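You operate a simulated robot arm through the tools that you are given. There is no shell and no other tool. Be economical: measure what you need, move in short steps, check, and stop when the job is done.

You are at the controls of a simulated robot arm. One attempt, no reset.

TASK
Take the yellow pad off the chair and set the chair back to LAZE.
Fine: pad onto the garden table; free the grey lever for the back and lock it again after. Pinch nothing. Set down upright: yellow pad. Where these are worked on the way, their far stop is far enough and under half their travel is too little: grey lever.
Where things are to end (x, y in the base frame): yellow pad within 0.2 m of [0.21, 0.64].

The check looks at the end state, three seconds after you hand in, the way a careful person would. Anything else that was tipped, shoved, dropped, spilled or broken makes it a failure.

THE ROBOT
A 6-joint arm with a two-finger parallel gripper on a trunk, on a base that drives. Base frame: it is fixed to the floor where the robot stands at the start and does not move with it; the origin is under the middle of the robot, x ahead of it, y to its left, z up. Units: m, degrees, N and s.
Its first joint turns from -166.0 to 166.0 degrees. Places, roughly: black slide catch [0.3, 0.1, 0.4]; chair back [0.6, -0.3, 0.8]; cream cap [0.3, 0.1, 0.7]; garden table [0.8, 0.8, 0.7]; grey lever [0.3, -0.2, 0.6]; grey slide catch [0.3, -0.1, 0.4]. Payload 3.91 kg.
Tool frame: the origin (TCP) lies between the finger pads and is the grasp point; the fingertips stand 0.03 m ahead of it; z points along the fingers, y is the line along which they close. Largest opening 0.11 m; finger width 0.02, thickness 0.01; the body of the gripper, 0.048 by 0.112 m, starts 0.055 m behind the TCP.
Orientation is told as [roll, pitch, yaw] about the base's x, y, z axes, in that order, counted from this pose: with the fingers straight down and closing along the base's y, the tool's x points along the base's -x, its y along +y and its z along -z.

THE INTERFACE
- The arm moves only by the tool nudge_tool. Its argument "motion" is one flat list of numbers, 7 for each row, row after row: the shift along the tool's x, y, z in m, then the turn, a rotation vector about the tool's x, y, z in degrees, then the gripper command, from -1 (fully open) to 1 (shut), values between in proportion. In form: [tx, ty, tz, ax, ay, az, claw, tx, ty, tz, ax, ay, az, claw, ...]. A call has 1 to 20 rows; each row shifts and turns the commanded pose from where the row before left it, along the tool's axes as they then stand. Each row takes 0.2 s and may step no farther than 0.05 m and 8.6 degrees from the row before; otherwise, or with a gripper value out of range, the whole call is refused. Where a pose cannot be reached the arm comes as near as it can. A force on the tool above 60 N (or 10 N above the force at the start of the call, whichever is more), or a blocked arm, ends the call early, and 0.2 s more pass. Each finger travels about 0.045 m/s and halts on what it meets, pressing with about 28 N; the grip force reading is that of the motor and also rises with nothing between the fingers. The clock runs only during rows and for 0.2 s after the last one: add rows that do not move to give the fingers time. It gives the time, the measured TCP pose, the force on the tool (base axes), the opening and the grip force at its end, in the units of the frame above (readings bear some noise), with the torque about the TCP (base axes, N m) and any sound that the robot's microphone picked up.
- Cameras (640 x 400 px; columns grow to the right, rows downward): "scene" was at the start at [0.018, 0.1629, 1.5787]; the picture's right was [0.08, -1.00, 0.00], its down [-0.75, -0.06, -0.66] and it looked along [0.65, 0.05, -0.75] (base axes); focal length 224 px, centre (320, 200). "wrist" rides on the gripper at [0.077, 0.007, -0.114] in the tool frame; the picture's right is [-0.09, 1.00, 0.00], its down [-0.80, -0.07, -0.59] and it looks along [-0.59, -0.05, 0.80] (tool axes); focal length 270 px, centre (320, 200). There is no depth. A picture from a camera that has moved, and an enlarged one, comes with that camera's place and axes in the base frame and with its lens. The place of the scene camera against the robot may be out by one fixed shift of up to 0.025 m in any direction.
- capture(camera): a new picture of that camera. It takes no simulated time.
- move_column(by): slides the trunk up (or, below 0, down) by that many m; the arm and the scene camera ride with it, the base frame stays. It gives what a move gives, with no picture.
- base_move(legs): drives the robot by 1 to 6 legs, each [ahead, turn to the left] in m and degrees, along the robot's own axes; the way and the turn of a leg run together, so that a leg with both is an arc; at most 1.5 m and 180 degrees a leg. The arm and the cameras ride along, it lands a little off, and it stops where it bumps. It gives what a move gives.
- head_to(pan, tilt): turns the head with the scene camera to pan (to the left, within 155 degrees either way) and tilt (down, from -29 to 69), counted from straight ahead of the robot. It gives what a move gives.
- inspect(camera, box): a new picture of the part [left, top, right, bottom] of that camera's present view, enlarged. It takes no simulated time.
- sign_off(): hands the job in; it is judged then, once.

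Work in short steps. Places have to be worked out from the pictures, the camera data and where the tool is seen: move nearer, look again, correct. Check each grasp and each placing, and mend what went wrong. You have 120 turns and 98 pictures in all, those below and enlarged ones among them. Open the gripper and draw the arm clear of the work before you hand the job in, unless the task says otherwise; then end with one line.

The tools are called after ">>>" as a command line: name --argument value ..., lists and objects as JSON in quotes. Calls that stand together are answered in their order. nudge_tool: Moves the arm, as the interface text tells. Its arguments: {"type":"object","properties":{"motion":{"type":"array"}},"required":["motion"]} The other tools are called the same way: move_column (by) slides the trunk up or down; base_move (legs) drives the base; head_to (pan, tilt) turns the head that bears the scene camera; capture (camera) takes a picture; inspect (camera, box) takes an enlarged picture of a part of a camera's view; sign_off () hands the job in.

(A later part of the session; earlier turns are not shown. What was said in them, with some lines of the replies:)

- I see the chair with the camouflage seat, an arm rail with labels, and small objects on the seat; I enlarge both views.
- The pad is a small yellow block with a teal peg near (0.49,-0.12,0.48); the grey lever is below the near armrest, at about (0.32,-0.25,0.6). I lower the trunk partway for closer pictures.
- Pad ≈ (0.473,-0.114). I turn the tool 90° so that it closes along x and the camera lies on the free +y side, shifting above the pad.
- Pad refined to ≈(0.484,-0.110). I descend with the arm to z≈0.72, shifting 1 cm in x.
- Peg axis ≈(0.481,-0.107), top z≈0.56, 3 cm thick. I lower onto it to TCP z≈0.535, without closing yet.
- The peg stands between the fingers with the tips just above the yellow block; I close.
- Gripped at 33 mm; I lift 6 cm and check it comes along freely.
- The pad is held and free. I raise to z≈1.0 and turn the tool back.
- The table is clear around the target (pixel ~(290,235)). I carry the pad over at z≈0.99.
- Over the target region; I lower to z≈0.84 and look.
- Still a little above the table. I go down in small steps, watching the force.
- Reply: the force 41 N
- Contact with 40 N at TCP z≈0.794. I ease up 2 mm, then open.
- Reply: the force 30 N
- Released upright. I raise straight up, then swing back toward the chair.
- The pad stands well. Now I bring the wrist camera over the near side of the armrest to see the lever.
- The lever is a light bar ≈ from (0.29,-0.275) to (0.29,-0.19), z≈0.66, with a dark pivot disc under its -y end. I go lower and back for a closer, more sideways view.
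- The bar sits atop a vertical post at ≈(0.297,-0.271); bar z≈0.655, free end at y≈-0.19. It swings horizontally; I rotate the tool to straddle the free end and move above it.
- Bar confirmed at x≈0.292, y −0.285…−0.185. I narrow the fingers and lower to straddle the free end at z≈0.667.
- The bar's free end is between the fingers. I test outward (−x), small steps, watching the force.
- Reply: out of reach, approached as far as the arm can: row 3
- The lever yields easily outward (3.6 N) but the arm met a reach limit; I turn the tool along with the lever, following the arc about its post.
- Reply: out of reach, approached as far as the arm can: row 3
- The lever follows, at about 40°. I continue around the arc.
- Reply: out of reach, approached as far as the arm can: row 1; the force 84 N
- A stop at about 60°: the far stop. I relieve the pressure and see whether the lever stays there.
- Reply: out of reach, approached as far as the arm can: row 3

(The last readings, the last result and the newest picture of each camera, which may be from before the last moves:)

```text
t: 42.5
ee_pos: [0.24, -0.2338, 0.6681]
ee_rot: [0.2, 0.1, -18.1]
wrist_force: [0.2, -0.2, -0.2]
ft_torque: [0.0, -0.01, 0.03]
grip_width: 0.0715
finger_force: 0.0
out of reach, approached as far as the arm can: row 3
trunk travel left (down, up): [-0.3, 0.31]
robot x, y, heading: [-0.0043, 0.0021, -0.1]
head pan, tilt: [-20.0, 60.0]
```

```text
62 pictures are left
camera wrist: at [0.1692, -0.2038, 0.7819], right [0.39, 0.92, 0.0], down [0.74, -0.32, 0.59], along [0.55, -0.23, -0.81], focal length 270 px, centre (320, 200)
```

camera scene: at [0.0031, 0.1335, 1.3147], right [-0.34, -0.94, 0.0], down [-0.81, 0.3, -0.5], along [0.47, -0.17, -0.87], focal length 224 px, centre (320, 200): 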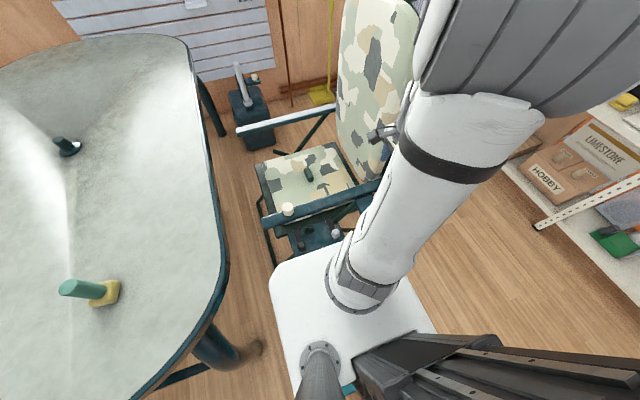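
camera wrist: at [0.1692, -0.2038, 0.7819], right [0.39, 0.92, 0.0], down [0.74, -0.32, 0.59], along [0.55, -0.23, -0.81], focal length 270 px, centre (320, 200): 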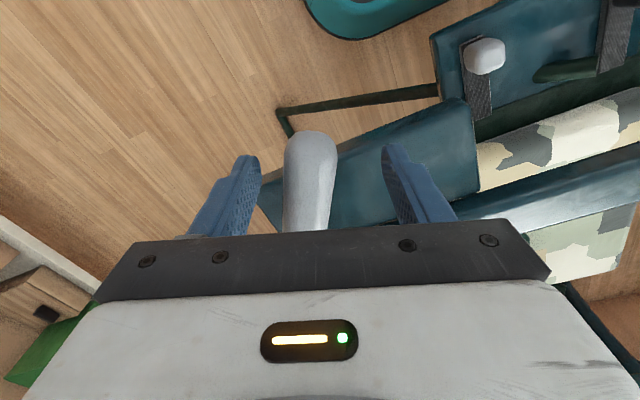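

The lever stays freed. I raise clear, close the fingers, turn back to yaw −90° and move in front of the chair back.

>>> nudge_tool --motion '[0, 0, -0.04, 0, 0, 0, -0.3, 0, 0, -0.05, 0, 0, 0, -0.3, 0, 0, -0.05, 0, 0, 0, 0, 0, 0, -0.05, 0, 0, 0, 1, 0, 0, -0.05, 0, 0, 0, 1, 0, 0, -0.05, 0, 0, 0, 1, 0, 0, 0, 0, 0, 8, 1, 0, 0, 0, 0, 0, 8, 1, 0, 0, 0, 0, 0, 8, 1, 0, 0, 0, 0, 0, 8, 1, 0, 0, 0, 0, 0, 8, 1, 0, 0, 0, 0, 0, 8, 1, 0, 0, 0, 0, 0, 8, 1, 0, 0, 0, 0, 0, 8, 1, 0, 0, 0, 0, 0, 8, 1, 0.014, 0.045, 0, 0, 0, 0, 1, 0.014, 0.045, 0, 0, 0, 0, 1, 0.014, 0.045, 0, 0, 0, 0, 1, 0.014, 0.045, 0, 0, 0, 0, 1, 0.014, 0.045, 0, 0, 0, 0, 1]'

>>> capture --camera "wrist"

>>> capture --camera "scene"

```text
t: 46.7
ee_pos: [0.4623, -0.166, 0.9557]
ee_rot: [0.1, -0.1, -90.0]
wrist_force: [-0.5, -0.2, 1.2]
ft_torque: [0.03, 0.0, -0.02]
grip_width: 0.0
finger_force: 28.0
trunk travel left (down, up): [-0.3, 0.31]
robot x, y, heading: [-0.0016, -0.0019, -0.0]
head pan, tilt: [-20.0, 60.0]
```

```text
61 pictures are left
camera wrist: at [0.4688, -0.0909, 1.0692], right [1.0, -0.09, 0.0], down [-0.07, -0.8, 0.59], along [-0.05, -0.59, -0.8], focal length 270 px, centre (320, 200)
```

wrist: 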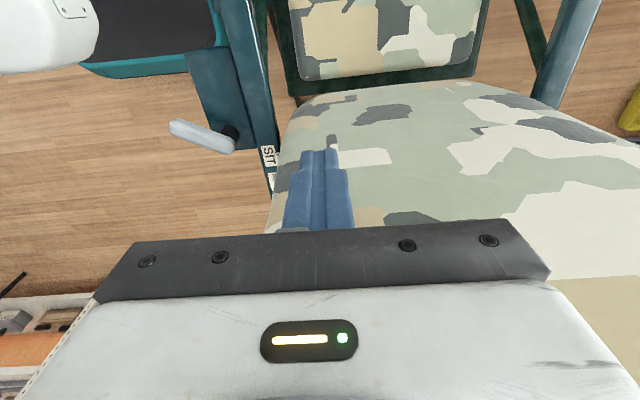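

```text
60 pictures are left
camera scene: at [0.0031, 0.1336, 1.3147], right [-0.34, -0.94, 0.0], down [-0.81, 0.3, -0.5], along [0.47, -0.17, -0.87], focal length 224 px, centre (320, 200)
```

scene: 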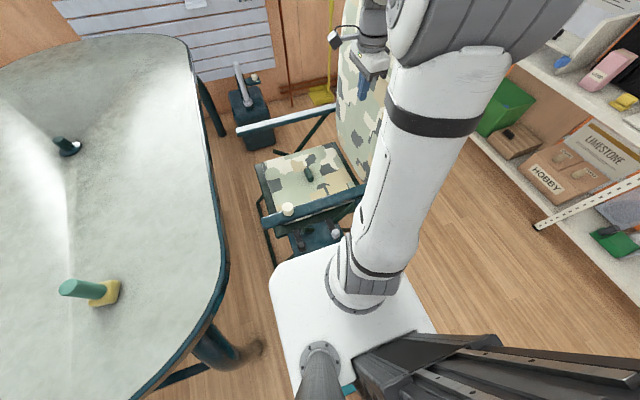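

The lever stands out at ~60°. I tilt the closed fingers 24° toward the back and lower to about z≈0.88.

>>> nudge_tool --motion '[0, 0.045, 0, 0, 0, 0, 1, 0, 0, 0, 0, -8, 0, 1, 0, 0, 0, 0, -8, 0, 1, 0, 0, 0, 0, -8, 0, 1, 0.0163, 0, 0.0366, 0, 0, 0, 1, 0.0163, 0, 0.0366, 0, 0, 0, 1, 0, 0, 0, 0, 0, 0, 1]'

>>> capture --camera "wrist"

```text
t: 48.3
ee_pos: [0.5094, -0.1649, 0.8763]
ee_rot: [0.0, -23.9, -90.0]
wrist_force: [0.2, 0.1, 0.3]
ft_torque: [0.01, 0.01, 0.02]
grip_width: 0.0
finger_force: 28.2
trunk travel left (down, up): [-0.3, 0.31]
robot x, y, heading: [-0.0018, 0.0019, 0.1]
head pan, tilt: [-20.0, 60.0]
```

```text
59 pictures are left
camera wrist: at [0.5167, -0.0479, 0.9482], right [1.0, -0.08, 0.04], down [-0.07, -0.49, 0.87], along [-0.05, -0.87, -0.49], focal length 270 px, centre (320, 200)
```

wrist: 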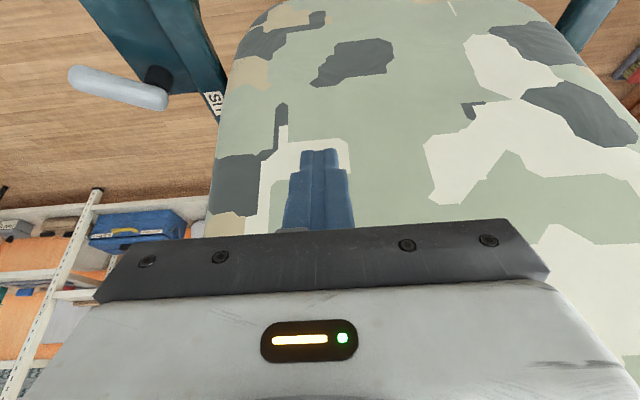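

Good aim. I advance in −y, ready for contact.

>>> nudge_tool --motion '[-0.0183, 0, 0.0081, 0, 0, 0, 1, -0.0183, 0, 0.0081, 0, 0, 0, 1, -0.0183, 0, 0.0081, 0, 0, 0, 1, -0.0183, 0, 0.0081, 0, 0, 0, 1, -0.0137, 0, 0.0061, 0, 0, 0, 1]'

>>> capture --camera "wrist"

```text
t: 49.5
ee_pos: [0.5086, -0.2588, 0.8757]
ee_rot: [0.1, -24.0, -90.0]
wrist_force: [0.1, 0.8, -0.1]
ft_torque: [-0.01, -0.02, -0.01]
grip_width: 0.0002
finger_force: 27.6
trunk travel left (down, up): [-0.3, 0.31]
robot x, y, heading: [-0.0003, -0.0025, -0.1]
head pan, tilt: [-20.0, 60.0]
```

```text
58 pictures are left
camera wrist: at [0.5155, -0.1425, 0.9488], right [1.0, -0.08, 0.04], down [-0.07, -0.49, 0.87], along [-0.05, -0.87, -0.49], focal length 270 px, centre (320, 200)
```

wrist: 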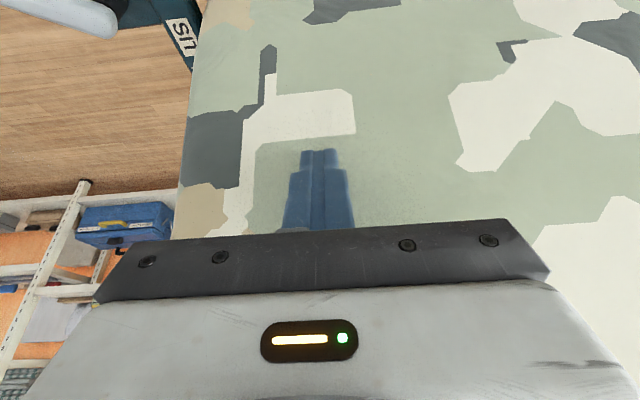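

No contact yet, though close. I keep on in −y with smaller steps.

>>> nudge_tool --motion '[-0.0137, 0, 0.0061, 0, 0, 0, 1, -0.0137, 0, 0.0061, 0, 0, 0, 1, -0.0137, 0, 0.0061, 0, 0, 0, 1, -0.0091, 0, 0.0041, 0, 0, 0, 1, -0.0091, 0, 0.0041, 0, 0, 0, 1]'

>>> capture --camera "wrist"

```text
t: 50.7
ee_pos: [0.5083, -0.323, 0.8764]
ee_rot: [0.1, -23.9, -90.0]
wrist_force: [0.8, 3.2, -1.9]
ft_torque: [0.13, -0.04, 0.01]
grip_width: 0.0003
finger_force: 27.6
trunk travel left (down, up): [-0.3, 0.31]
robot x, y, heading: [-0.002, -0.0039, -0.1]
head pan, tilt: [-20.0, 60.0]
```

```text
57 pictures are left
camera wrist: at [0.516, -0.2072, 0.9489], right [1.0, -0.08, 0.04], down [-0.07, -0.49, 0.87], along [-0.05, -0.87, -0.49], focal length 270 px, centre (320, 200)
```

wrist: 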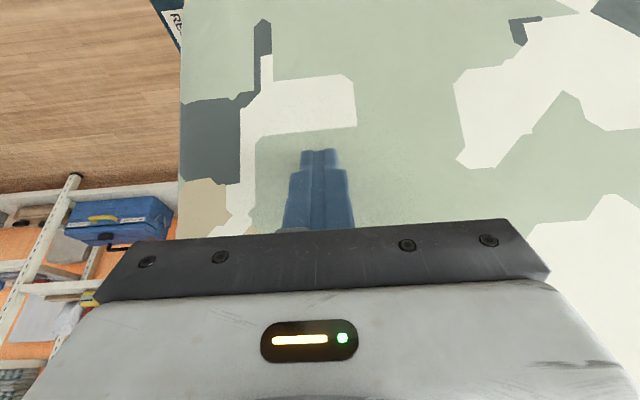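

The back moves easily (3 N). I check whether the scene camera sees the pointer and labels.

>>> capture --camera "scene"

```text
56 pictures are left
camera scene: at [0.0031, 0.134, 1.3147], right [-0.34, -0.94, 0.0], down [-0.81, 0.3, -0.5], along [0.47, -0.17, -0.87], focal length 224 px, centre (320, 200)
```

scene: 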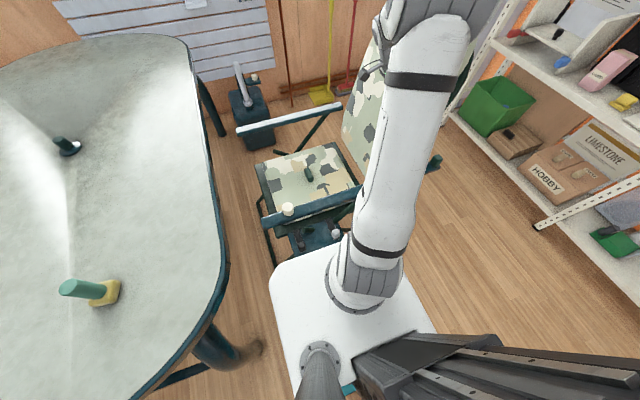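

View blocked by the arm. I push another 7 cm in −y, going slightly down with the falling back, then retreat to look.

>>> nudge_tool --motion '[-0.0116, 0, 0.0127, 0, 0, 0, 1, -0.0116, 0, 0.0127, 0, 0, 0, 1, -0.0116, 0, 0.0127, 0, 0, 0, 1, -0.0116, 0, 0.0127, 0, 0, 0, 1, 0, 0, 0, 0, 0, 0, 1]'

>>> capture --camera "wrist"

```text
t: 51.9
ee_pos: [0.5097, -0.3869, 0.8486]
ee_rot: [0.1, -24.0, -90.1]
wrist_force: [-0.2, 0.1, -0.1]
ft_torque: [0.03, 0.0, 0.01]
grip_width: 0.0001
finger_force: 28.2
trunk travel left (down, up): [-0.3, 0.31]
robot x, y, heading: [0.0002, 0.0004, -0.2]
head pan, tilt: [-20.0, 60.0]
```

```text
55 pictures are left
camera wrist: at [0.5162, -0.2711, 0.9217], right [1.0, -0.08, 0.04], down [-0.07, -0.49, 0.87], along [-0.05, -0.87, -0.49], focal length 270 px, centre (320, 200)
```

wrist: 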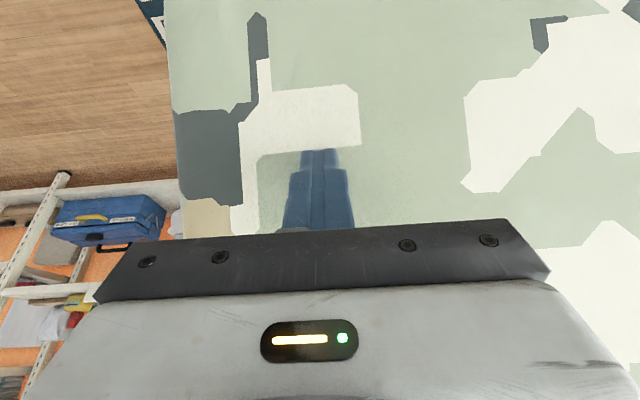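

Contact force is nil now. I retreat up and toward +y, untilt, and shift over the armrest to read the pointer.

>>> nudge_tool --motion '[0.0198, 0, -0.0416, 0, 0, 0, 1, 0.0198, 0, -0.0416, 0, 0, 0, 1, 0.0198, 0, -0.0416, 0, 0, 0, 1, 0.0198, 0, -0.0416, 0, 0, 0, 1, 0, 0, 0, 0, 8, 0, 1, 0, 0, 0, 0, 8, 0, 1, 0, 0, 0, 0, 8, 0, 1, 0, -0.04, 0, 0, 0, 0, 1, 0, -0.04, 0, 0, 0, 0, 1, 0, -0.03, 0, 0, 0, 0, 1, 0, 0, 0, 0, 0, 0, 1]'

>>> capture --camera "wrist"

```text
t: 54.3
ee_pos: [0.4012, -0.246, 0.9691]
ee_rot: [0.0, -0.1, -90.1]
wrist_force: [-0.3, 0.6, 0.7]
ft_torque: [0.03, 0.01, -0.03]
grip_width: 0.0
finger_force: 28.2
trunk travel left (down, up): [-0.3, 0.31]
robot x, y, heading: [-0.0024, 0.001, 0.1]
head pan, tilt: [-20.0, 60.0]
```

```text
54 pictures are left
camera wrist: at [0.4074, -0.1703, 1.0828], right [1.0, -0.09, 0.0], down [-0.07, -0.8, 0.59], along [-0.05, -0.59, -0.8], focal length 270 px, centre (320, 200)
```

wrist: 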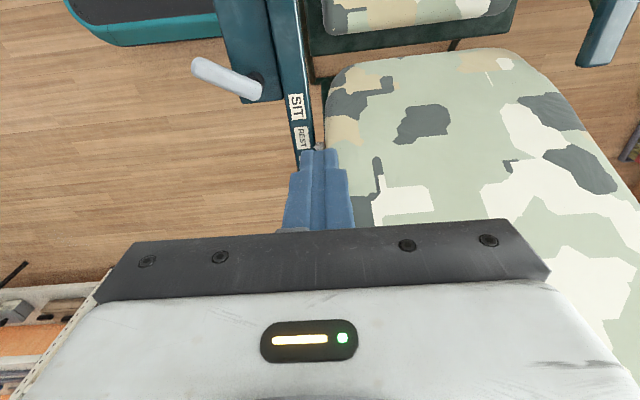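

>>> inspect --camera "wrist" --box '[260, 80, 380, 160]'

```text
5.00 times, centred on (320, 120) of wrist
camera zoom: at [0.4074, -0.1703, 1.0828], right [1.0, -0.09, 0.0], down [-0.07, -0.8, 0.59], along [-0.05, -0.59, -0.8], focal length 1351 px, centre (320, 600)
```

zoom: 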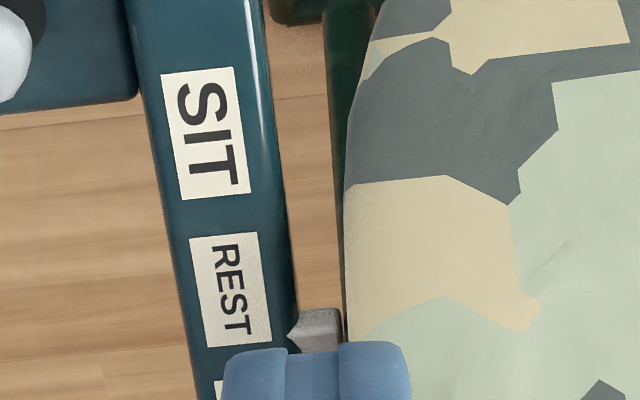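

The pointer sits between REST and LAZE: at y≈-0.390, with REST at -0.370 and LAZE ≈-0.426; ~3.6 cm more. I approach untilted at x≈0.46 so I can watch the pointer while pushing.

>>> nudge_tool --motion '[0, 0.04, 0, 0, 0, 0, 1, 0, 0.02, 0.04, 0, 0, 0, 1, 0, 0, 0.04, 0, 0, 0, 1, 0, 0, 0.04, 0, 0, 0, 1, -0.04, 0, 0, 0, 0, 0, 1, -0.04, 0, 0, 0, 0, 0, 1, -0.03, 0, 0, 0, 0, 0, 1, 0, 0, 0, 0, 0, 0, 1]'

>>> capture --camera "wrist"

```text
t: 56.1
ee_pos: [0.4591, -0.3559, 0.847]
ee_rot: [0.0, 0.0, -90.1]
wrist_force: [0.2, -0.4, -0.2]
ft_torque: [-0.02, 0.02, 0.02]
grip_width: 0.0
finger_force: 28.0
trunk travel left (down, up): [-0.3, 0.31]
robot x, y, heading: [-0.0014, 0.0017, -0.1]
head pan, tilt: [-20.0, 60.0]
```

```text
52 pictures are left
camera wrist: at [0.4663, -0.2801, 0.9614], right [1.0, -0.09, 0.0], down [-0.07, -0.8, 0.59], along [-0.05, -0.59, -0.8], focal length 270 px, centre (320, 200)
```

wrist: 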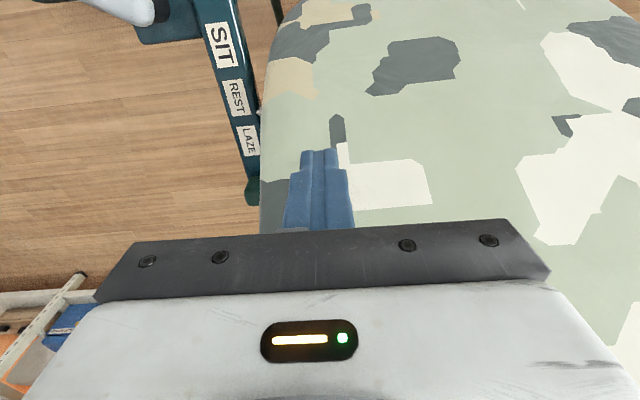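

Labels are in view, pointer just peeking at (260,115). I push slowly 5 cm.

>>> nudge_tool --motion '[-0.015, 0, 0.002, 0, 0, 0, 1, -0.015, 0, 0.002, 0, 0, 0, 1, -0.01, 0, 0.002, 0, 0, 0, 1, -0.01, 0, 0.002, 0, 0, 0, 1, 0, 0, 0, 0, 0, 0, 1]'

>>> inspect --camera "wrist" --box '[180, 20, 340, 220]'

```text
t: 57.3
ee_pos: [0.4601, -0.4065, 0.8407]
ee_rot: [0.0, 0.0, -90.0]
wrist_force: [-0.7, 0.0, 0.9]
ft_torque: [0.03, -0.02, 0.02]
grip_width: 0.0
finger_force: 27.6
trunk travel left (down, up): [-0.3, 0.31]
robot x, y, heading: [-0.0018, -0.0049, -0.1]
head pan, tilt: [-20.0, 60.0]
```

```text
2.00 times, centred on (260, 120) of wrist
camera zoom: at [0.4667, -0.3299, 0.9549], right [1.0, -0.09, 0.0], down [-0.07, -0.8, 0.59], along [-0.05, -0.59, -0.8], focal length 541 px, centre (440, 360)
```

zoom: 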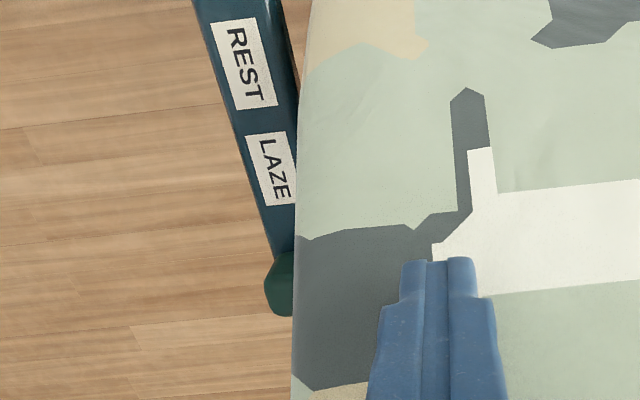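

Not yet touching; the pointer is now hidden, so I advance another 3 cm and watch for contact.

>>> nudge_tool --motion '[-0.01, 0, 0.001, 0, 0, 0, 1, -0.01, 0, 0.001, 0, 0, 0, 1, -0.008, 0, 0.001, 0, 0, 0, 1]'

>>> inspect --camera "wrist" --box '[180, 20, 340, 220]'

```text
t: 58.1
ee_pos: [0.4592, -0.4339, 0.8362]
ee_rot: [0.0, -0.2, -90.1]
wrist_force: [0.2, 0.9, -0.3]
ft_torque: [0.0, 0.0, 0.01]
grip_width: 0.0
finger_force: 28.2
trunk travel left (down, up): [-0.3, 0.31]
robot x, y, heading: [0.0025, -0.0, 0.0]
head pan, tilt: [-20.0, 60.0]
```

```text
2.00 times, centred on (260, 120) of wrist
camera zoom: at [0.466, -0.3578, 0.9511], right [1.0, -0.09, 0.0], down [-0.07, -0.8, 0.6], along [-0.05, -0.59, -0.8], focal length 541 px, centre (440, 360)
```

zoom: 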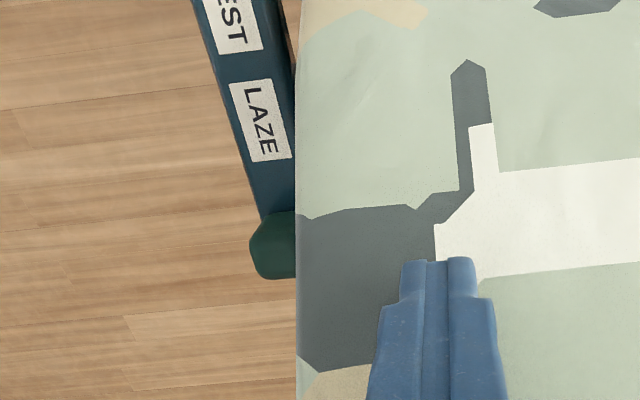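

The back texture moved less than a fixed one would, so it was pushed. I retreat and look at the pointer from x≈0.43.

>>> nudge_tool --motion '[0.035, -0.01, -0.03, 0, 0, 0, 1, 0.035, -0.01, -0.03, 0, 0, 0, 1, 0.035, -0.01, -0.03, 0, 0, 0, 1, 0, 0, 0, 0, 0, 0, 1]'

>>> inspect --camera "wrist" --box '[180, 20, 340, 220]'

```text
t: 59.1
ee_pos: [0.4287, -0.3294, 0.9281]
ee_rot: [-0.1, 0.0, -90.1]
wrist_force: [-0.1, 0.2, 0.1]
ft_torque: [-0.02, -0.02, 0.01]
grip_width: 0.0001
finger_force: 27.6
trunk travel left (down, up): [-0.3, 0.31]
robot x, y, heading: [-0.0001, -0.0001, -0.3]
head pan, tilt: [-20.0, 60.0]
```

```text
2.00 times, centred on (260, 120) of wrist
camera zoom: at [0.4357, -0.253, 1.0426], right [1.0, -0.09, 0.0], down [-0.07, -0.8, 0.59], along [-0.05, -0.59, -0.8], focal length 541 px, centre (440, 360)
```

zoom: 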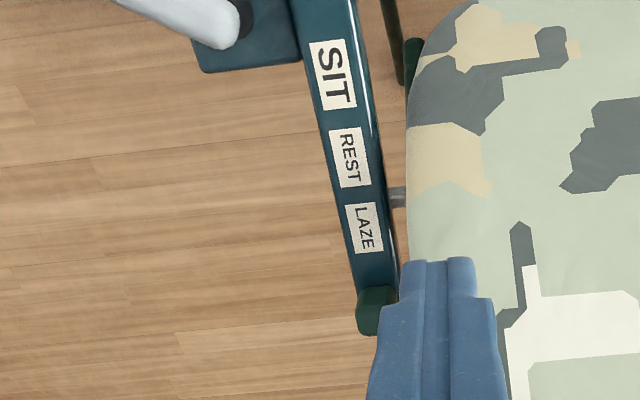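

Pointer now ≈-0.400, LAZE ≈-0.425. I return and push to y≈-0.470.

>>> nudge_tool --motion '[-0.035, 0.01, 0.03, 0, 0, 0, 1, -0.035, 0.01, 0.03, 0, 0, 0, 1, -0.02, 0.01, 0.03, 0, 0, 0, 1, -0.015, 0, 0, 0, 0, 0, 1, -0.012, 0, 0.001, 0, 0, 0, 1, -0.012, 0, 0.001, 0, 0, 0, 1, -0.012, 0, 0.001, 0, 0, 0, 1, 0, 0, 0, 0, 0, 0, 1]'

>>> nudge_tool --motion '[0.035, -0.01, -0.03, 0, 0, 0, 1, 0.035, -0.01, -0.03, 0, 0, 0, 1, 0.035, -0.01, -0.03, 0, 0, 0, 1, 0.035, 0, 0, 0, 0, 0, 1, 0, 0, 0, 0, 0, 0, 1]'

>>> inspect --camera "wrist" --box '[180, 20, 340, 220]'

```text
t: 60.9
ee_pos: [0.4586, -0.4681, 0.8356]
ee_rot: [-0.1, 0.0, -90.0]
wrist_force: [0.5, 21.9, 5.4]
ft_torque: [0.61, 0.01, 0.07]
grip_width: 0.0001
finger_force: 28.3
trunk travel left (down, up): [-0.3, 0.31]
robot x, y, heading: [0.0014, -0.0002, -0.1]
head pan, tilt: [-20.0, 60.0]
```

```text
t: 62.1
ee_pos: [0.4289, -0.3302, 0.9254]
ee_rot: [-0.1, 0.0, -90.0]
wrist_force: [0.1, 0.5, -0.6]
ft_torque: [-0.04, 0.0, -0.03]
grip_width: 0.0001
finger_force: 27.8
trunk travel left (down, up): [-0.3, 0.31]
robot x, y, heading: [0.0008, -0.0019, -0.1]
head pan, tilt: [-20.0, 60.0]
```

```text
2.00 times, centred on (260, 120) of wrist
camera zoom: at [0.4356, -0.2538, 1.0389], right [1.0, -0.09, 0.0], down [-0.07, -0.8, 0.59], along [-0.05, -0.59, -0.8], focal length 541 px, centre (440, 360)
```

zoom: 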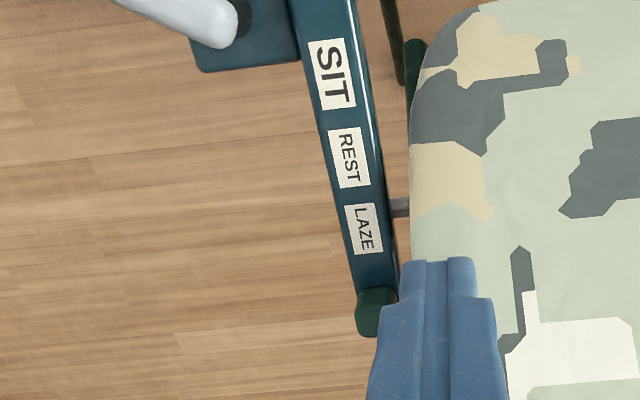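

A 22 N reading appeared at the end, yet the pointer seems slightly short of LAZE. I zoom in for accuracy.

>>> inspect --camera "wrist" --box '[230, 80, 310, 160]'

```text
5.00 times, centred on (270, 120) of wrist
camera zoom: at [0.4356, -0.2538, 1.0389], right [1.0, -0.09, 0.0], down [-0.07, -0.8, 0.59], along [-0.05, -0.59, -0.8], focal length 1351 px, centre (570, 600)
```

zoom: 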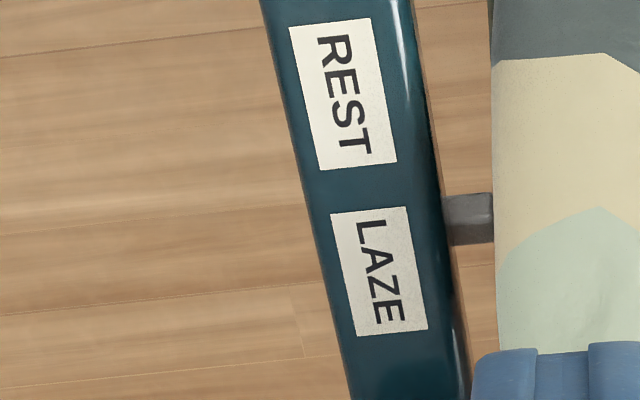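

The pointer is ~¼ of a label interval short of LAZE's centre. I push a bit further (to y≈-0.49), watching force.

>>> nudge_tool --motion '[-0.035, 0, 0, 0, 0, 0, 1, -0.035, 0.01, 0.03, 0, 0, 0, 1, -0.035, 0.01, 0.03, 0, 0, 0, 1, -0.02, 0.01, 0.03, 0, 0, 0, 1, -0.012, 0, 0, 0, 0, 0, 1, -0.008, 0, 0.001, 0, 0, 0, 1, -0.008, 0, 0.001, 0, 0, 0, 1, -0.008, 0, 0.001, 0, 0, 0, 1, 0, 0, 0, 0, 0, 0, 1]'

>>> inspect --camera "wrist" --box '[180, 20, 340, 220]'

```text
t: 63.7
ee_pos: [0.4589, -0.4687, 0.8342]
ee_rot: [-0.2, 1.0, -90.0]
wrist_force: [-9.0, 24.6, 20.1]
ft_torque: [0.52, 0.36, 0.03]
grip_width: 0.0
finger_force: 28.0
trunk travel left (down, up): [-0.3, 0.31]
robot x, y, heading: [-0.0001, -0.003, -0.4]
head pan, tilt: [-20.0, 60.0]
stopped in row 7: the force on the tool passed its limit (the readings are from after the stop); the commanded pose is now the measured one
```

```text
2.00 times, centred on (260, 120) of wrist
camera zoom: at [0.4664, -0.3937, 0.9504], right [1.0, -0.09, -0.01], down [-0.07, -0.81, 0.58], along [-0.05, -0.58, -0.81], focal length 541 px, centre (440, 360)
```

zoom: 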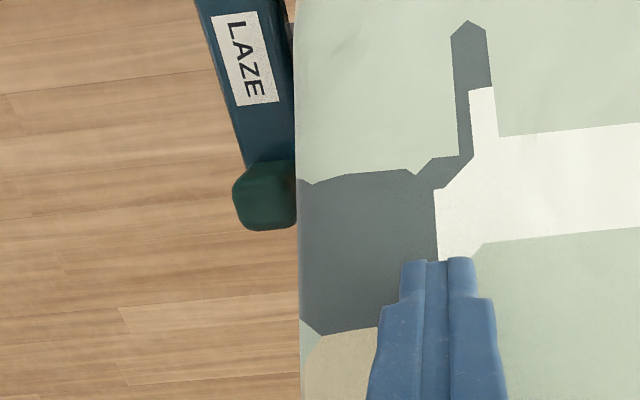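

A firm stop is felt here. I retreat up and look from overhead to judge the pointer without parallax, and behind the back for obstacles.

>>> nudge_tool --motion '[0.03, 0, -0.03, 0, 0, 0, 1, 0.03, 0, -0.03, 0, 0, 0, 1, 0, 0, -0.05, 0, 0, 0, 1, 0, 0, -0.05, 0, 0, 0, 1, 0, 0, -0.05, 0, 0, 0, 1, 0, 0, -0.04, 0, 0, 0, 1, 0, -0.045, 0, 0, 0, 0, 1, 0, -0.045, 0, 0, 0, 0, 1, -0.03, 0, 0, 0, 0, 0, 1, -0.03, 0, 0, 0, 0, 0, 1, 0, 0, 0, 0, 0, 0, 1]'

>>> capture --camera "wrist"

>>> head_to --pan -50 --tilt 40

>>> capture --camera "scene"

```text
t: 66.1
ee_pos: [0.3733, -0.4767, 1.082]
ee_rot: [-0.4, 0.9, -89.9]
wrist_force: [-0.4, 0.5, 0.2]
ft_torque: [0.01, 0.01, -0.02]
grip_width: 0.0
finger_force: 28.0
trunk travel left (down, up): [-0.3, 0.31]
robot x, y, heading: [0.0006, -0.0003, -0.3]
head pan, tilt: [-20.0, 60.0]
```

```text
45 pictures are left
camera wrist: at [0.38, -0.4025, 1.1974], right [1.0, -0.09, -0.01], down [-0.07, -0.81, 0.58], along [-0.06, -0.58, -0.81], focal length 270 px, centre (320, 200)
```

wrist: 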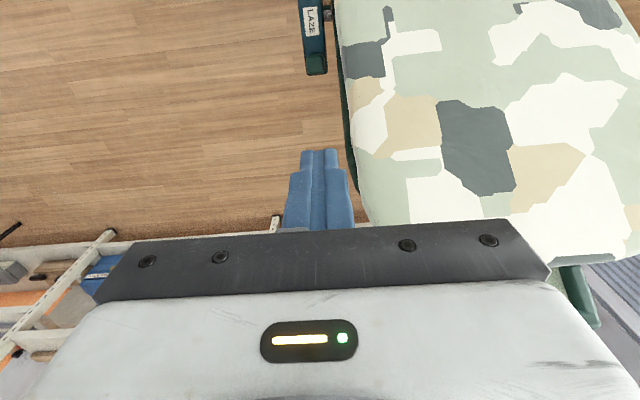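

```text
t: 67.0
ee_pos: [0.3715, -0.4772, 1.082]
ee_rot: [-0.4, 0.9, -89.9]
wrist_force: [0.2, -0.4, 1.0]
ft_torque: [-0.02, -0.01, -0.02]
grip_width: 0.0
finger_force: 28.1
trunk travel left (down, up): [-0.3, 0.31]
robot x, y, heading: [0.0002, 0.0021, 0.1]
head pan, tilt: [-50.0, 40.0]
```

```text
44 pictures are left
camera scene: at [-0.0051, 0.0914, 1.3414], right [-0.77, -0.64, 0.0], down [-0.41, 0.49, -0.77], along [0.49, -0.59, -0.64], focal length 224 px, centre (320, 200)
```

scene: 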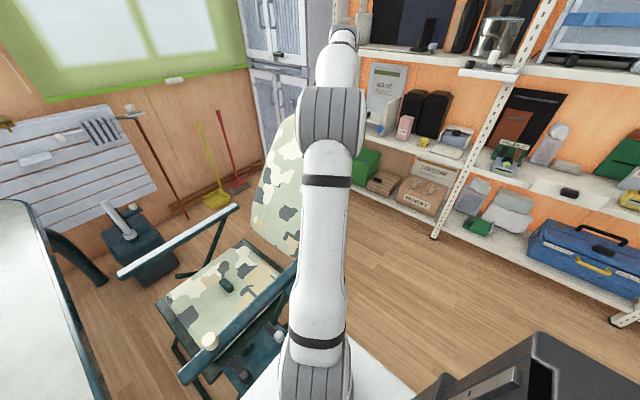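

>>> inspect --camera "wrist" --box '[280, 0, 360, 60]'

```text
6.67 times, centred on (320, 30) of wrist
camera zoom: at [0.3802, -0.402, 1.1972], right [1.0, -0.09, -0.01], down [-0.07, -0.81, 0.58], along [-0.06, -0.58, -0.81], focal length 1802 px, centre (320, 1333)
```

zoom: 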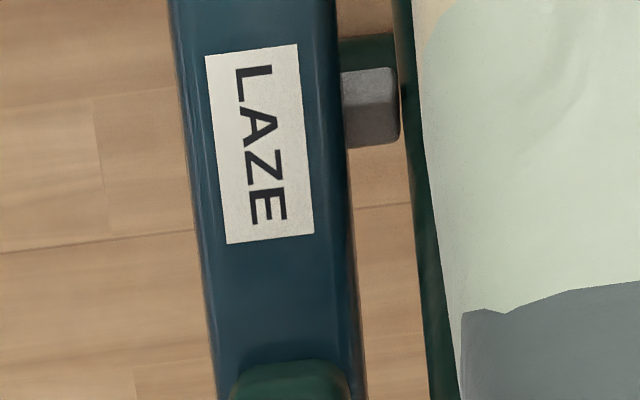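

Nearly overhead, the pointer lies within the LAZE label (a few mm from centre) and the back rests at its stop. Nothing is behind it. Now I return to the lever to lock it.

>>> nudge_tool --motion '[0.0403, -0.0222, 0, 0, 0, 0, 0, 0.0403, -0.0222, 0, 0, 0, 0, -0.3, 0.0403, -0.0222, 0, 0, 0, 0, -0.3, 0.0403, -0.0222, 0, 0, 0, 0, -0.3, 0.0403, -0.0222, 0, 0, 0, 0, -0.3, 0.0403, -0.0222, 0, 0, 0, 0, -0.3, 0, 0, 0, 0, 0, -8, -0.3, 0, 0, 0, 0, 0, -8, -0.3, 0, 0, 0, 0, 0, -8, -0.3, 0, 0, 0, 0, 0, -8, -0.3, 0, 0, 0, 0, 0, -8, -0.3, 0, 0, 0, 0, 0, -8, -0.3, 0, 0, 0, 0, 0, -8, -0.3, 0, 0, 0, 0, 0, -8, -0.3, 0, 0, 0.05, 0, 0, 0, -0.3, 0, 0, 0.05, 0, 0, 0, -0.3, 0, 0, 0.05, 0, 0, 0, -0.3, 0, 0, 0.05, 0, 0, 0, -0.3]'

>>> capture --camera "wrist"

```text
t: 70.8
ee_pos: [0.2375, -0.2316, 0.8823]
ee_rot: [0.6, 0.6, -25.9]
wrist_force: [0.0, 0.6, 0.0]
ft_torque: [0.03, -0.03, 0.02]
grip_width: 0.0715
finger_force: 0.0
trunk travel left (down, up): [-0.3, 0.31]
robot x, y, heading: [-0.0023, 0.0002, -0.0]
head pan, tilt: [-50.0, 40.0]
```

```text
42 pictures are left
camera wrist: at [0.1727, -0.1946, 0.9969], right [0.51, 0.86, 0.01], down [0.69, -0.42, 0.58], along [0.51, -0.29, -0.81], focal length 270 px, centre (320, 200)
```

wrist: 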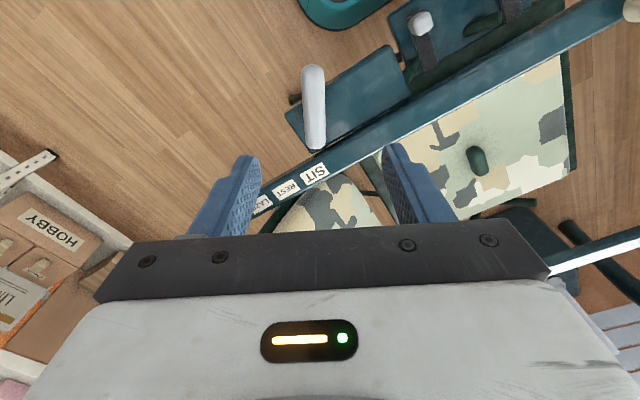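

The bar is centred between the fingers in plan. I lower to z≈0.667 straddling it and narrow the gap.

>>> nudge_tool --motion '[0, 0, 0.05, 0, 0, 0, -0.3, 0, 0, 0.05, 0, 0, 0, -0.3, 0, 0, 0.05, 0, 0, 0, -0.3, 0, 0, 0.04, 0, 0, 0, -0.3, 0, 0, 0.025, 0, 0, 0, -0.3, 0, 0, 0, 0, 0, 0, 0.15, 0, 0, 0, 0, 0, 0, 0.15]'

>>> capture --camera "wrist"

```text
t: 72.4
ee_pos: [0.2374, -0.2302, 0.6707]
ee_rot: [0.8, 0.8, -26.0]
wrist_force: [-0.3, 0.6, -0.1]
ft_torque: [-0.01, -0.01, -0.03]
grip_width: 0.047
finger_force: 0.1
out of reach, approached as far as the arm can: row 4
trunk travel left (down, up): [-0.3, 0.31]
robot x, y, heading: [0.0009, -0.004, -0.3]
head pan, tilt: [-50.0, 40.0]
```

```text
41 pictures are left
camera wrist: at [0.1732, -0.193, 0.7868], right [0.51, 0.86, 0.01], down [0.69, -0.42, 0.58], along [0.5, -0.29, -0.81], focal length 270 px, centre (320, 200)
```

wrist: 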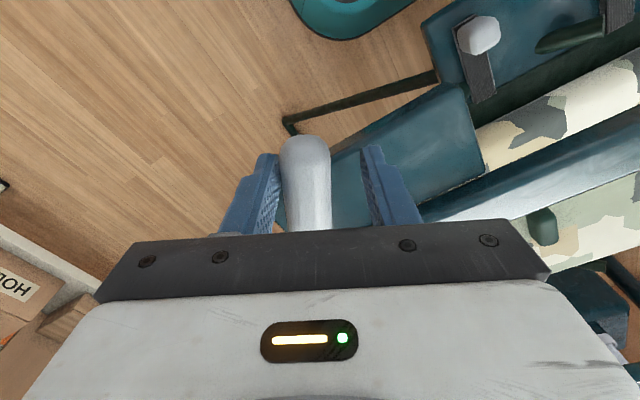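

Straddled, left finger against the bar. I swing it back around the post, first half.

>>> nudge_tool --motion '[-0.0007, 0.01, 0, 0, 0, 8, 0.15, -0.0007, 0.01, 0, 0, 0, 8, 0.15, -0.0007, 0.01, 0, 0, 0, 8, 0.15, -0.0007, 0.01, 0, 0, 0, 8, 0.15, 0, 0, 0, 0, 0, 0, 0.15]'

>>> capture --camera "wrist"

```text
t: 73.6
ee_pos: [0.2685, -0.2044, 0.6711]
ee_rot: [0.1, 1.0, -58.0]
wrist_force: [-2.8, -1.8, 1.2]
ft_torque: [-0.1, 0.06, 0.0]
grip_width: 0.0484
finger_force: 2.1
out of reach, approached as far as the arm can: row 1
trunk travel left (down, up): [-0.3, 0.31]
robot x, y, heading: [0.0049, -0.003, -0.0]
head pan, tilt: [-50.0, 40.0]
```

```text
40 pictures are left
camera wrist: at [0.2334, -0.1385, 0.7865], right [0.89, 0.45, 0.0], down [0.37, -0.73, 0.58], along [0.26, -0.52, -0.81], focal length 270 px, centre (320, 200)
```

wrist: 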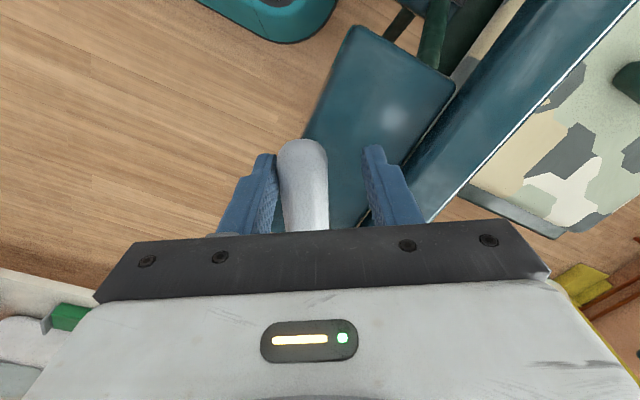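

Going well; second half, slower at the end to feel the stop.

>>> nudge_tool --motion '[-0.0007, 0.01, 0, 0, 0, 8, 0.25, -0.0007, 0.01, 0, 0, 0, 8, 0.25, -0.0007, 0.01, 0, 0, 0, 8, 0.25, -0.0005, 0.008, 0, 0, 0, 8, 0.25, 0, 0, 0, 0, 0, 0, 0.25]'

>>> capture --camera "wrist"

```text
t: 74.8
ee_pos: [0.3022, -0.1912, 0.6711]
ee_rot: [-0.2, 0.9, -90.0]
wrist_force: [-17.4, -3.0, -3.4]
ft_torque: [0.16, 0.02, 0.24]
grip_width: 0.0497
finger_force: 8.9
trunk travel left (down, up): [-0.3, 0.31]
robot x, y, heading: [0.003, 0.0001, -0.2]
head pan, tilt: [-50.0, 40.0]
```

```text
39 pictures are left
camera wrist: at [0.3097, -0.1182, 0.787], right [1.0, -0.09, -0.01], down [-0.07, -0.81, 0.58], along [-0.06, -0.58, -0.81], focal length 270 px, centre (320, 200)
```

wrist: 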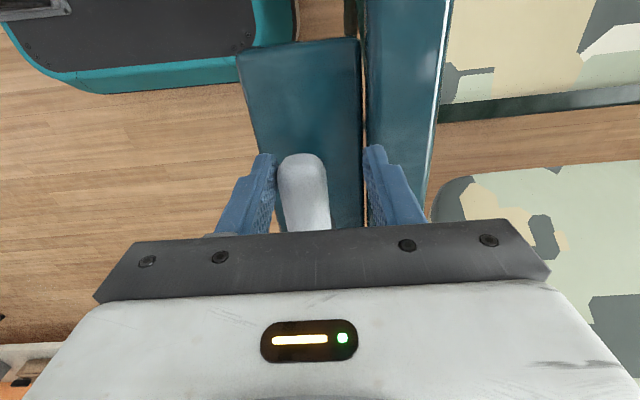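

A 17 N reaction: it meets the lock stop. I press slightly more to be sure, then relieve, and lift clear.

>>> nudge_tool --motion '[0, 0.005, 0, 0, 0, 0, 0.25, 0, 0, 0, 0, 0, 0, 0.25]'

>>> nudge_tool --motion '[0, -0.012, 0, 0, 0, 0, 0.15, 0, 0, -0.03, 0, 0, 0, 0, 0, 0, -0.05, 0, 0, 0, -0.3, 0, 0, -0.05, 0, 0, 0, -1, 0, 0, -0.05, 0, 0, 0, -1, 0, 0, -0.05, 0, 0, 0, -1, 0, 0, -0.05, 0, 0, 0, -1, 0.04, 0, -0.02, 0, 0, 0, -1, 0.04, 0, -0.02, 0, 0, 0, -1]'

>>> capture --camera "wrist"

```text
t: 75.4
ee_pos: [0.306, -0.1921, 0.6708]
ee_rot: [-0.4, 1.1, -90.0]
wrist_force: [-28.3, 5.9, -11.1]
ft_torque: [-0.02, -0.17, 0.06]
grip_width: 0.0556
finger_force: 14.2
trunk travel left (down, up): [-0.3, 0.31]
robot x, y, heading: [0.0022, -0.0021, -0.1]
head pan, tilt: [-50.0, 40.0]
```

```text
t: 77.4
ee_pos: [0.2945, -0.1202, 0.9929]
ee_rot: [-0.3, 0.9, -89.9]
wrist_force: [1.5, 0.1, -0.2]
ft_torque: [-0.01, -0.01, -0.01]
grip_width: 0.1101
finger_force: 0.0
trunk travel left (down, up): [-0.3, 0.31]
robot x, y, heading: [0.0004, -0.0005, 0.1]
head pan, tilt: [-50.0, 40.0]
```

```text
38 pictures are left
camera wrist: at [0.3028, -0.0457, 1.1082], right [1.0, -0.09, -0.01], down [-0.07, -0.81, 0.58], along [-0.06, -0.58, -0.81], focal length 270 px, centre (320, 200)
```

wrist: 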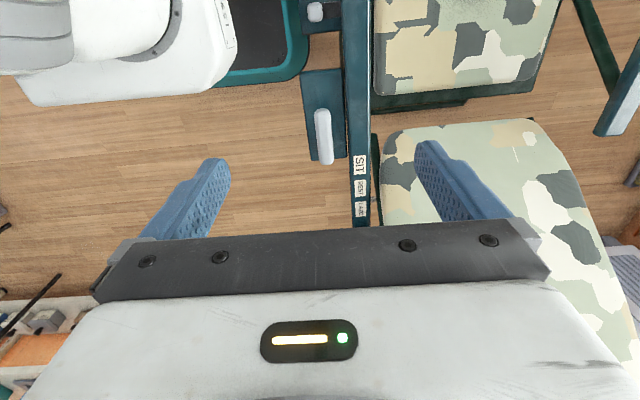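

The lever lies along the armrest again. I check the pointer and lever enlarged, and the scene.

>>> inspect --camera "wrist" --box '[290, 90, 410, 240]'

>>> nudge_tool --motion '[-0.04, 0.015, -0.02, 0, 0, 0, -1, -0.04, 0.015, -0.02, 0, 0, 0, -1, -0.04, 0.015, -0.02, 0, 0, 0, -1, -0.04, 0.015, -0.02, 0, 0, 0, -1, -0.05, 0.01, 0, 0, 0, 0, -1, -0.05, 0.01, 0, 0, 0, 0, -1, -0.05, 0, 0, 0, 0, 0, -1, -0.05, 0, 0, 0, 0, 0, -1]'

>>> inspect --camera "wrist" --box '[240, 0, 400, 100]'

```text
2.67 times, centred on (350, 165) of wrist
camera zoom: at [0.3028, -0.0457, 1.1082], right [1.0, -0.09, -0.01], down [-0.07, -0.81, 0.58], along [-0.06, -0.58, -0.81], focal length 721 px, centre (240, 293)
```

zoom: 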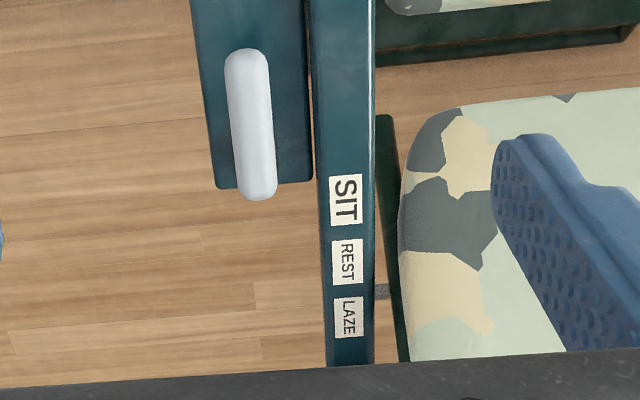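

```text
refused: row 5 steps farther than a row can; nothing moved
```

```text
4.00 times, centred on (320, 50) of wrist
camera zoom: at [0.3028, -0.0457, 1.1082], right [1.0, -0.09, -0.01], down [-0.07, -0.81, 0.58], along [-0.06, -0.58, -0.81], focal length 1081 px, centre (320, 800)
```

zoom: 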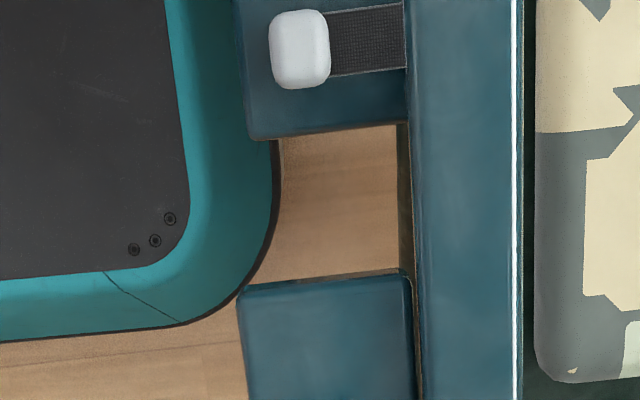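

From here parallax (the pointer lies below the armrest top) makes it look short; I verify again from directly overhead.

>>> nudge_tool --motion '[-0.04, 0.01, -0.02, 0, 0, 0, -1, -0.04, 0.01, -0.02, 0, 0, 0, -1, -0.04, 0.01, -0.02, 0, 0, 0, -1, -0.04, 0.01, -0.02, 0, 0, 0, -1, -0.045, 0.01, -0.01, 0, 0, 0, -1, -0.045, 0.01, 0, 0, 0, 0, 1, -0.045, 0.01, 0, 0, 0, 0, 1, -0.045, 0, 0, 0, 0, 0, 1, -0.045, 0, 0, 0, 0, 0, 1, 0, 0, 0, 0, 0, 0, 1]'

>>> inspect --camera "wrist" --box '[280, 0, 360, 60]'

```text
t: 79.6
ee_pos: [0.3679, -0.5032, 1.0771]
ee_rot: [-0.2, 1.0, -90.0]
wrist_force: [1.3, -1.3, 0.1]
ft_torque: [0.05, -0.03, 0.04]
grip_width: 0.0033
finger_force: 0.1
trunk travel left (down, up): [-0.3, 0.31]
robot x, y, heading: [0.0004, 0.0044, -0.3]
head pan, tilt: [-50.0, 40.0]
```

```text
6.67 times, centred on (320, 30) of wrist
camera zoom: at [0.3757, -0.4286, 1.1929], right [1.0, -0.09, -0.01], down [-0.07, -0.81, 0.58], along [-0.06, -0.58, -0.81], focal length 1802 px, centre (320, 1333)
```

zoom: 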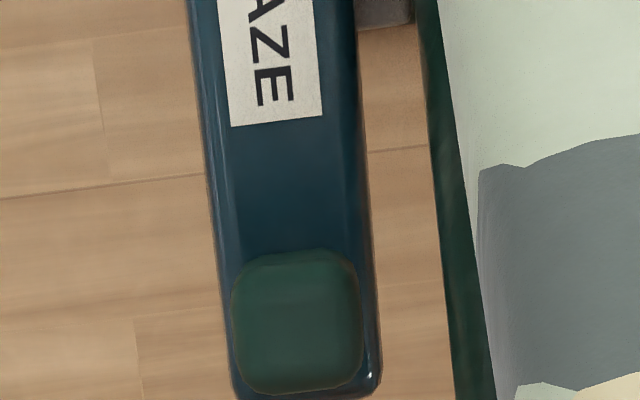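

The pointer sits within the LAZE label, ~5 mm from centre, unchanged after locking, at the hard stop. I withdraw the arm, open the gripper, and take a last overview.

>>> nudge_tool --motion '[0.045, 0, -0.01, 0, 0, 0, -1, 0.045, 0, 0, 0, 0, 0, -1, 0.045, 0, 0, 0, 0, 0, -1, 0.045, 0, 0, 0, 0, 0, -1, 0.045, 0, 0, 0, 0, 0, -1, 0.045, 0, 0, 0, 0, 0, -1, 0.045, 0, 0, 0, 0, 0, -1, 0.045, 0, 0, 0, 0, 0, -1, 0.045, 0, 0, 0, 0, 0, -1, 0.045, 0, 0, 0, 0, 0, -1, 0.045, 0, 0, 0, 0, 0, -1]'

>>> head_to --pan 20 --tilt 50

>>> capture --camera "scene"

>>> capture --camera "wrist"

```text
t: 82.0
ee_pos: [0.3673, -0.0103, 1.0939]
ee_rot: [-0.3, 0.9, -89.9]
wrist_force: [0.0, 0.5, 0.0]
ft_torque: [0.01, 0.02, 0.03]
grip_width: 0.1097
finger_force: 0.1
trunk travel left (down, up): [-0.3, 0.31]
robot x, y, heading: [0.002, -0.0011, 0.1]
head pan, tilt: [-50.0, 40.0]
```

```text
t: 83.4
ee_pos: [0.3674, -0.0118, 1.0951]
ee_rot: [-0.4, 0.9, -89.9]
wrist_force: [0.8, 0.7, 0.3]
ft_torque: [-0.01, -0.01, 0.01]
grip_width: 0.1101
finger_force: 0.0
trunk travel left (down, up): [-0.3, 0.31]
robot x, y, heading: [0.0014, -0.0017, -0.0]
head pan, tilt: [20.0, 50.0]
```

```text
34 pictures are left
camera scene: at [0.0127, 0.1828, 1.3273], right [0.34, -0.94, 0.0], down [-0.72, -0.26, -0.64], along [0.6, 0.22, -0.77], focal length 224 px, centre (320, 200)
```

scene: 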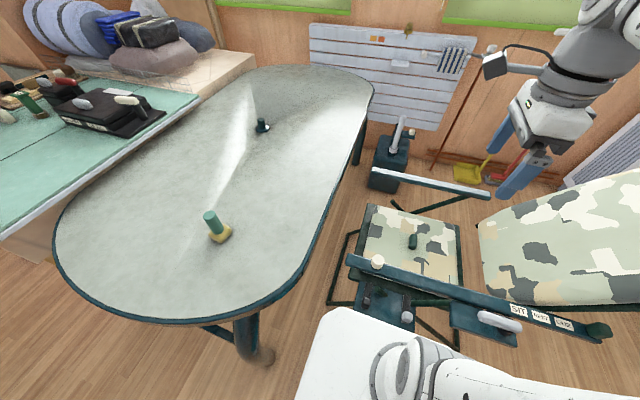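

```text
33 pictures are left
camera wrist: at [0.3752, 0.0626, 1.2099], right [1.0, -0.09, -0.01], down [-0.07, -0.81, 0.58], along [-0.06, -0.58, -0.81], focal length 270 px, centre (320, 200)
```

wrist: 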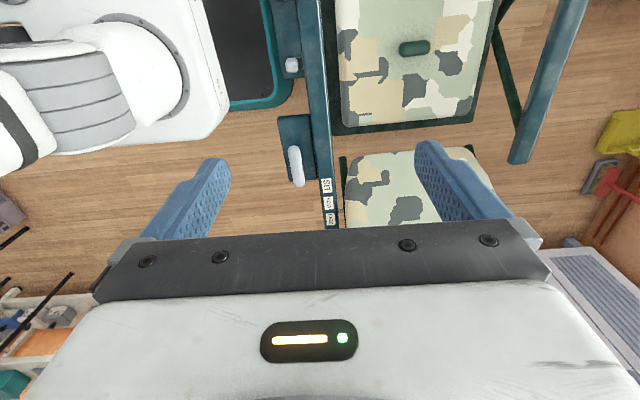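

The pad stands upright on the table, the back is at LAZE, the lever is locked, the arm is clear and the gripper open. I hand in.

>>> sign_off

```text
The job is handed in.
```

The yellow pad stands upright on the garden table, about 5 cm from the target. The chair back is at its hard stop, pointer about 5 mm from the centre of the LAZE label, and the grey lever was freed to its far stop and turned back to its lock stop.
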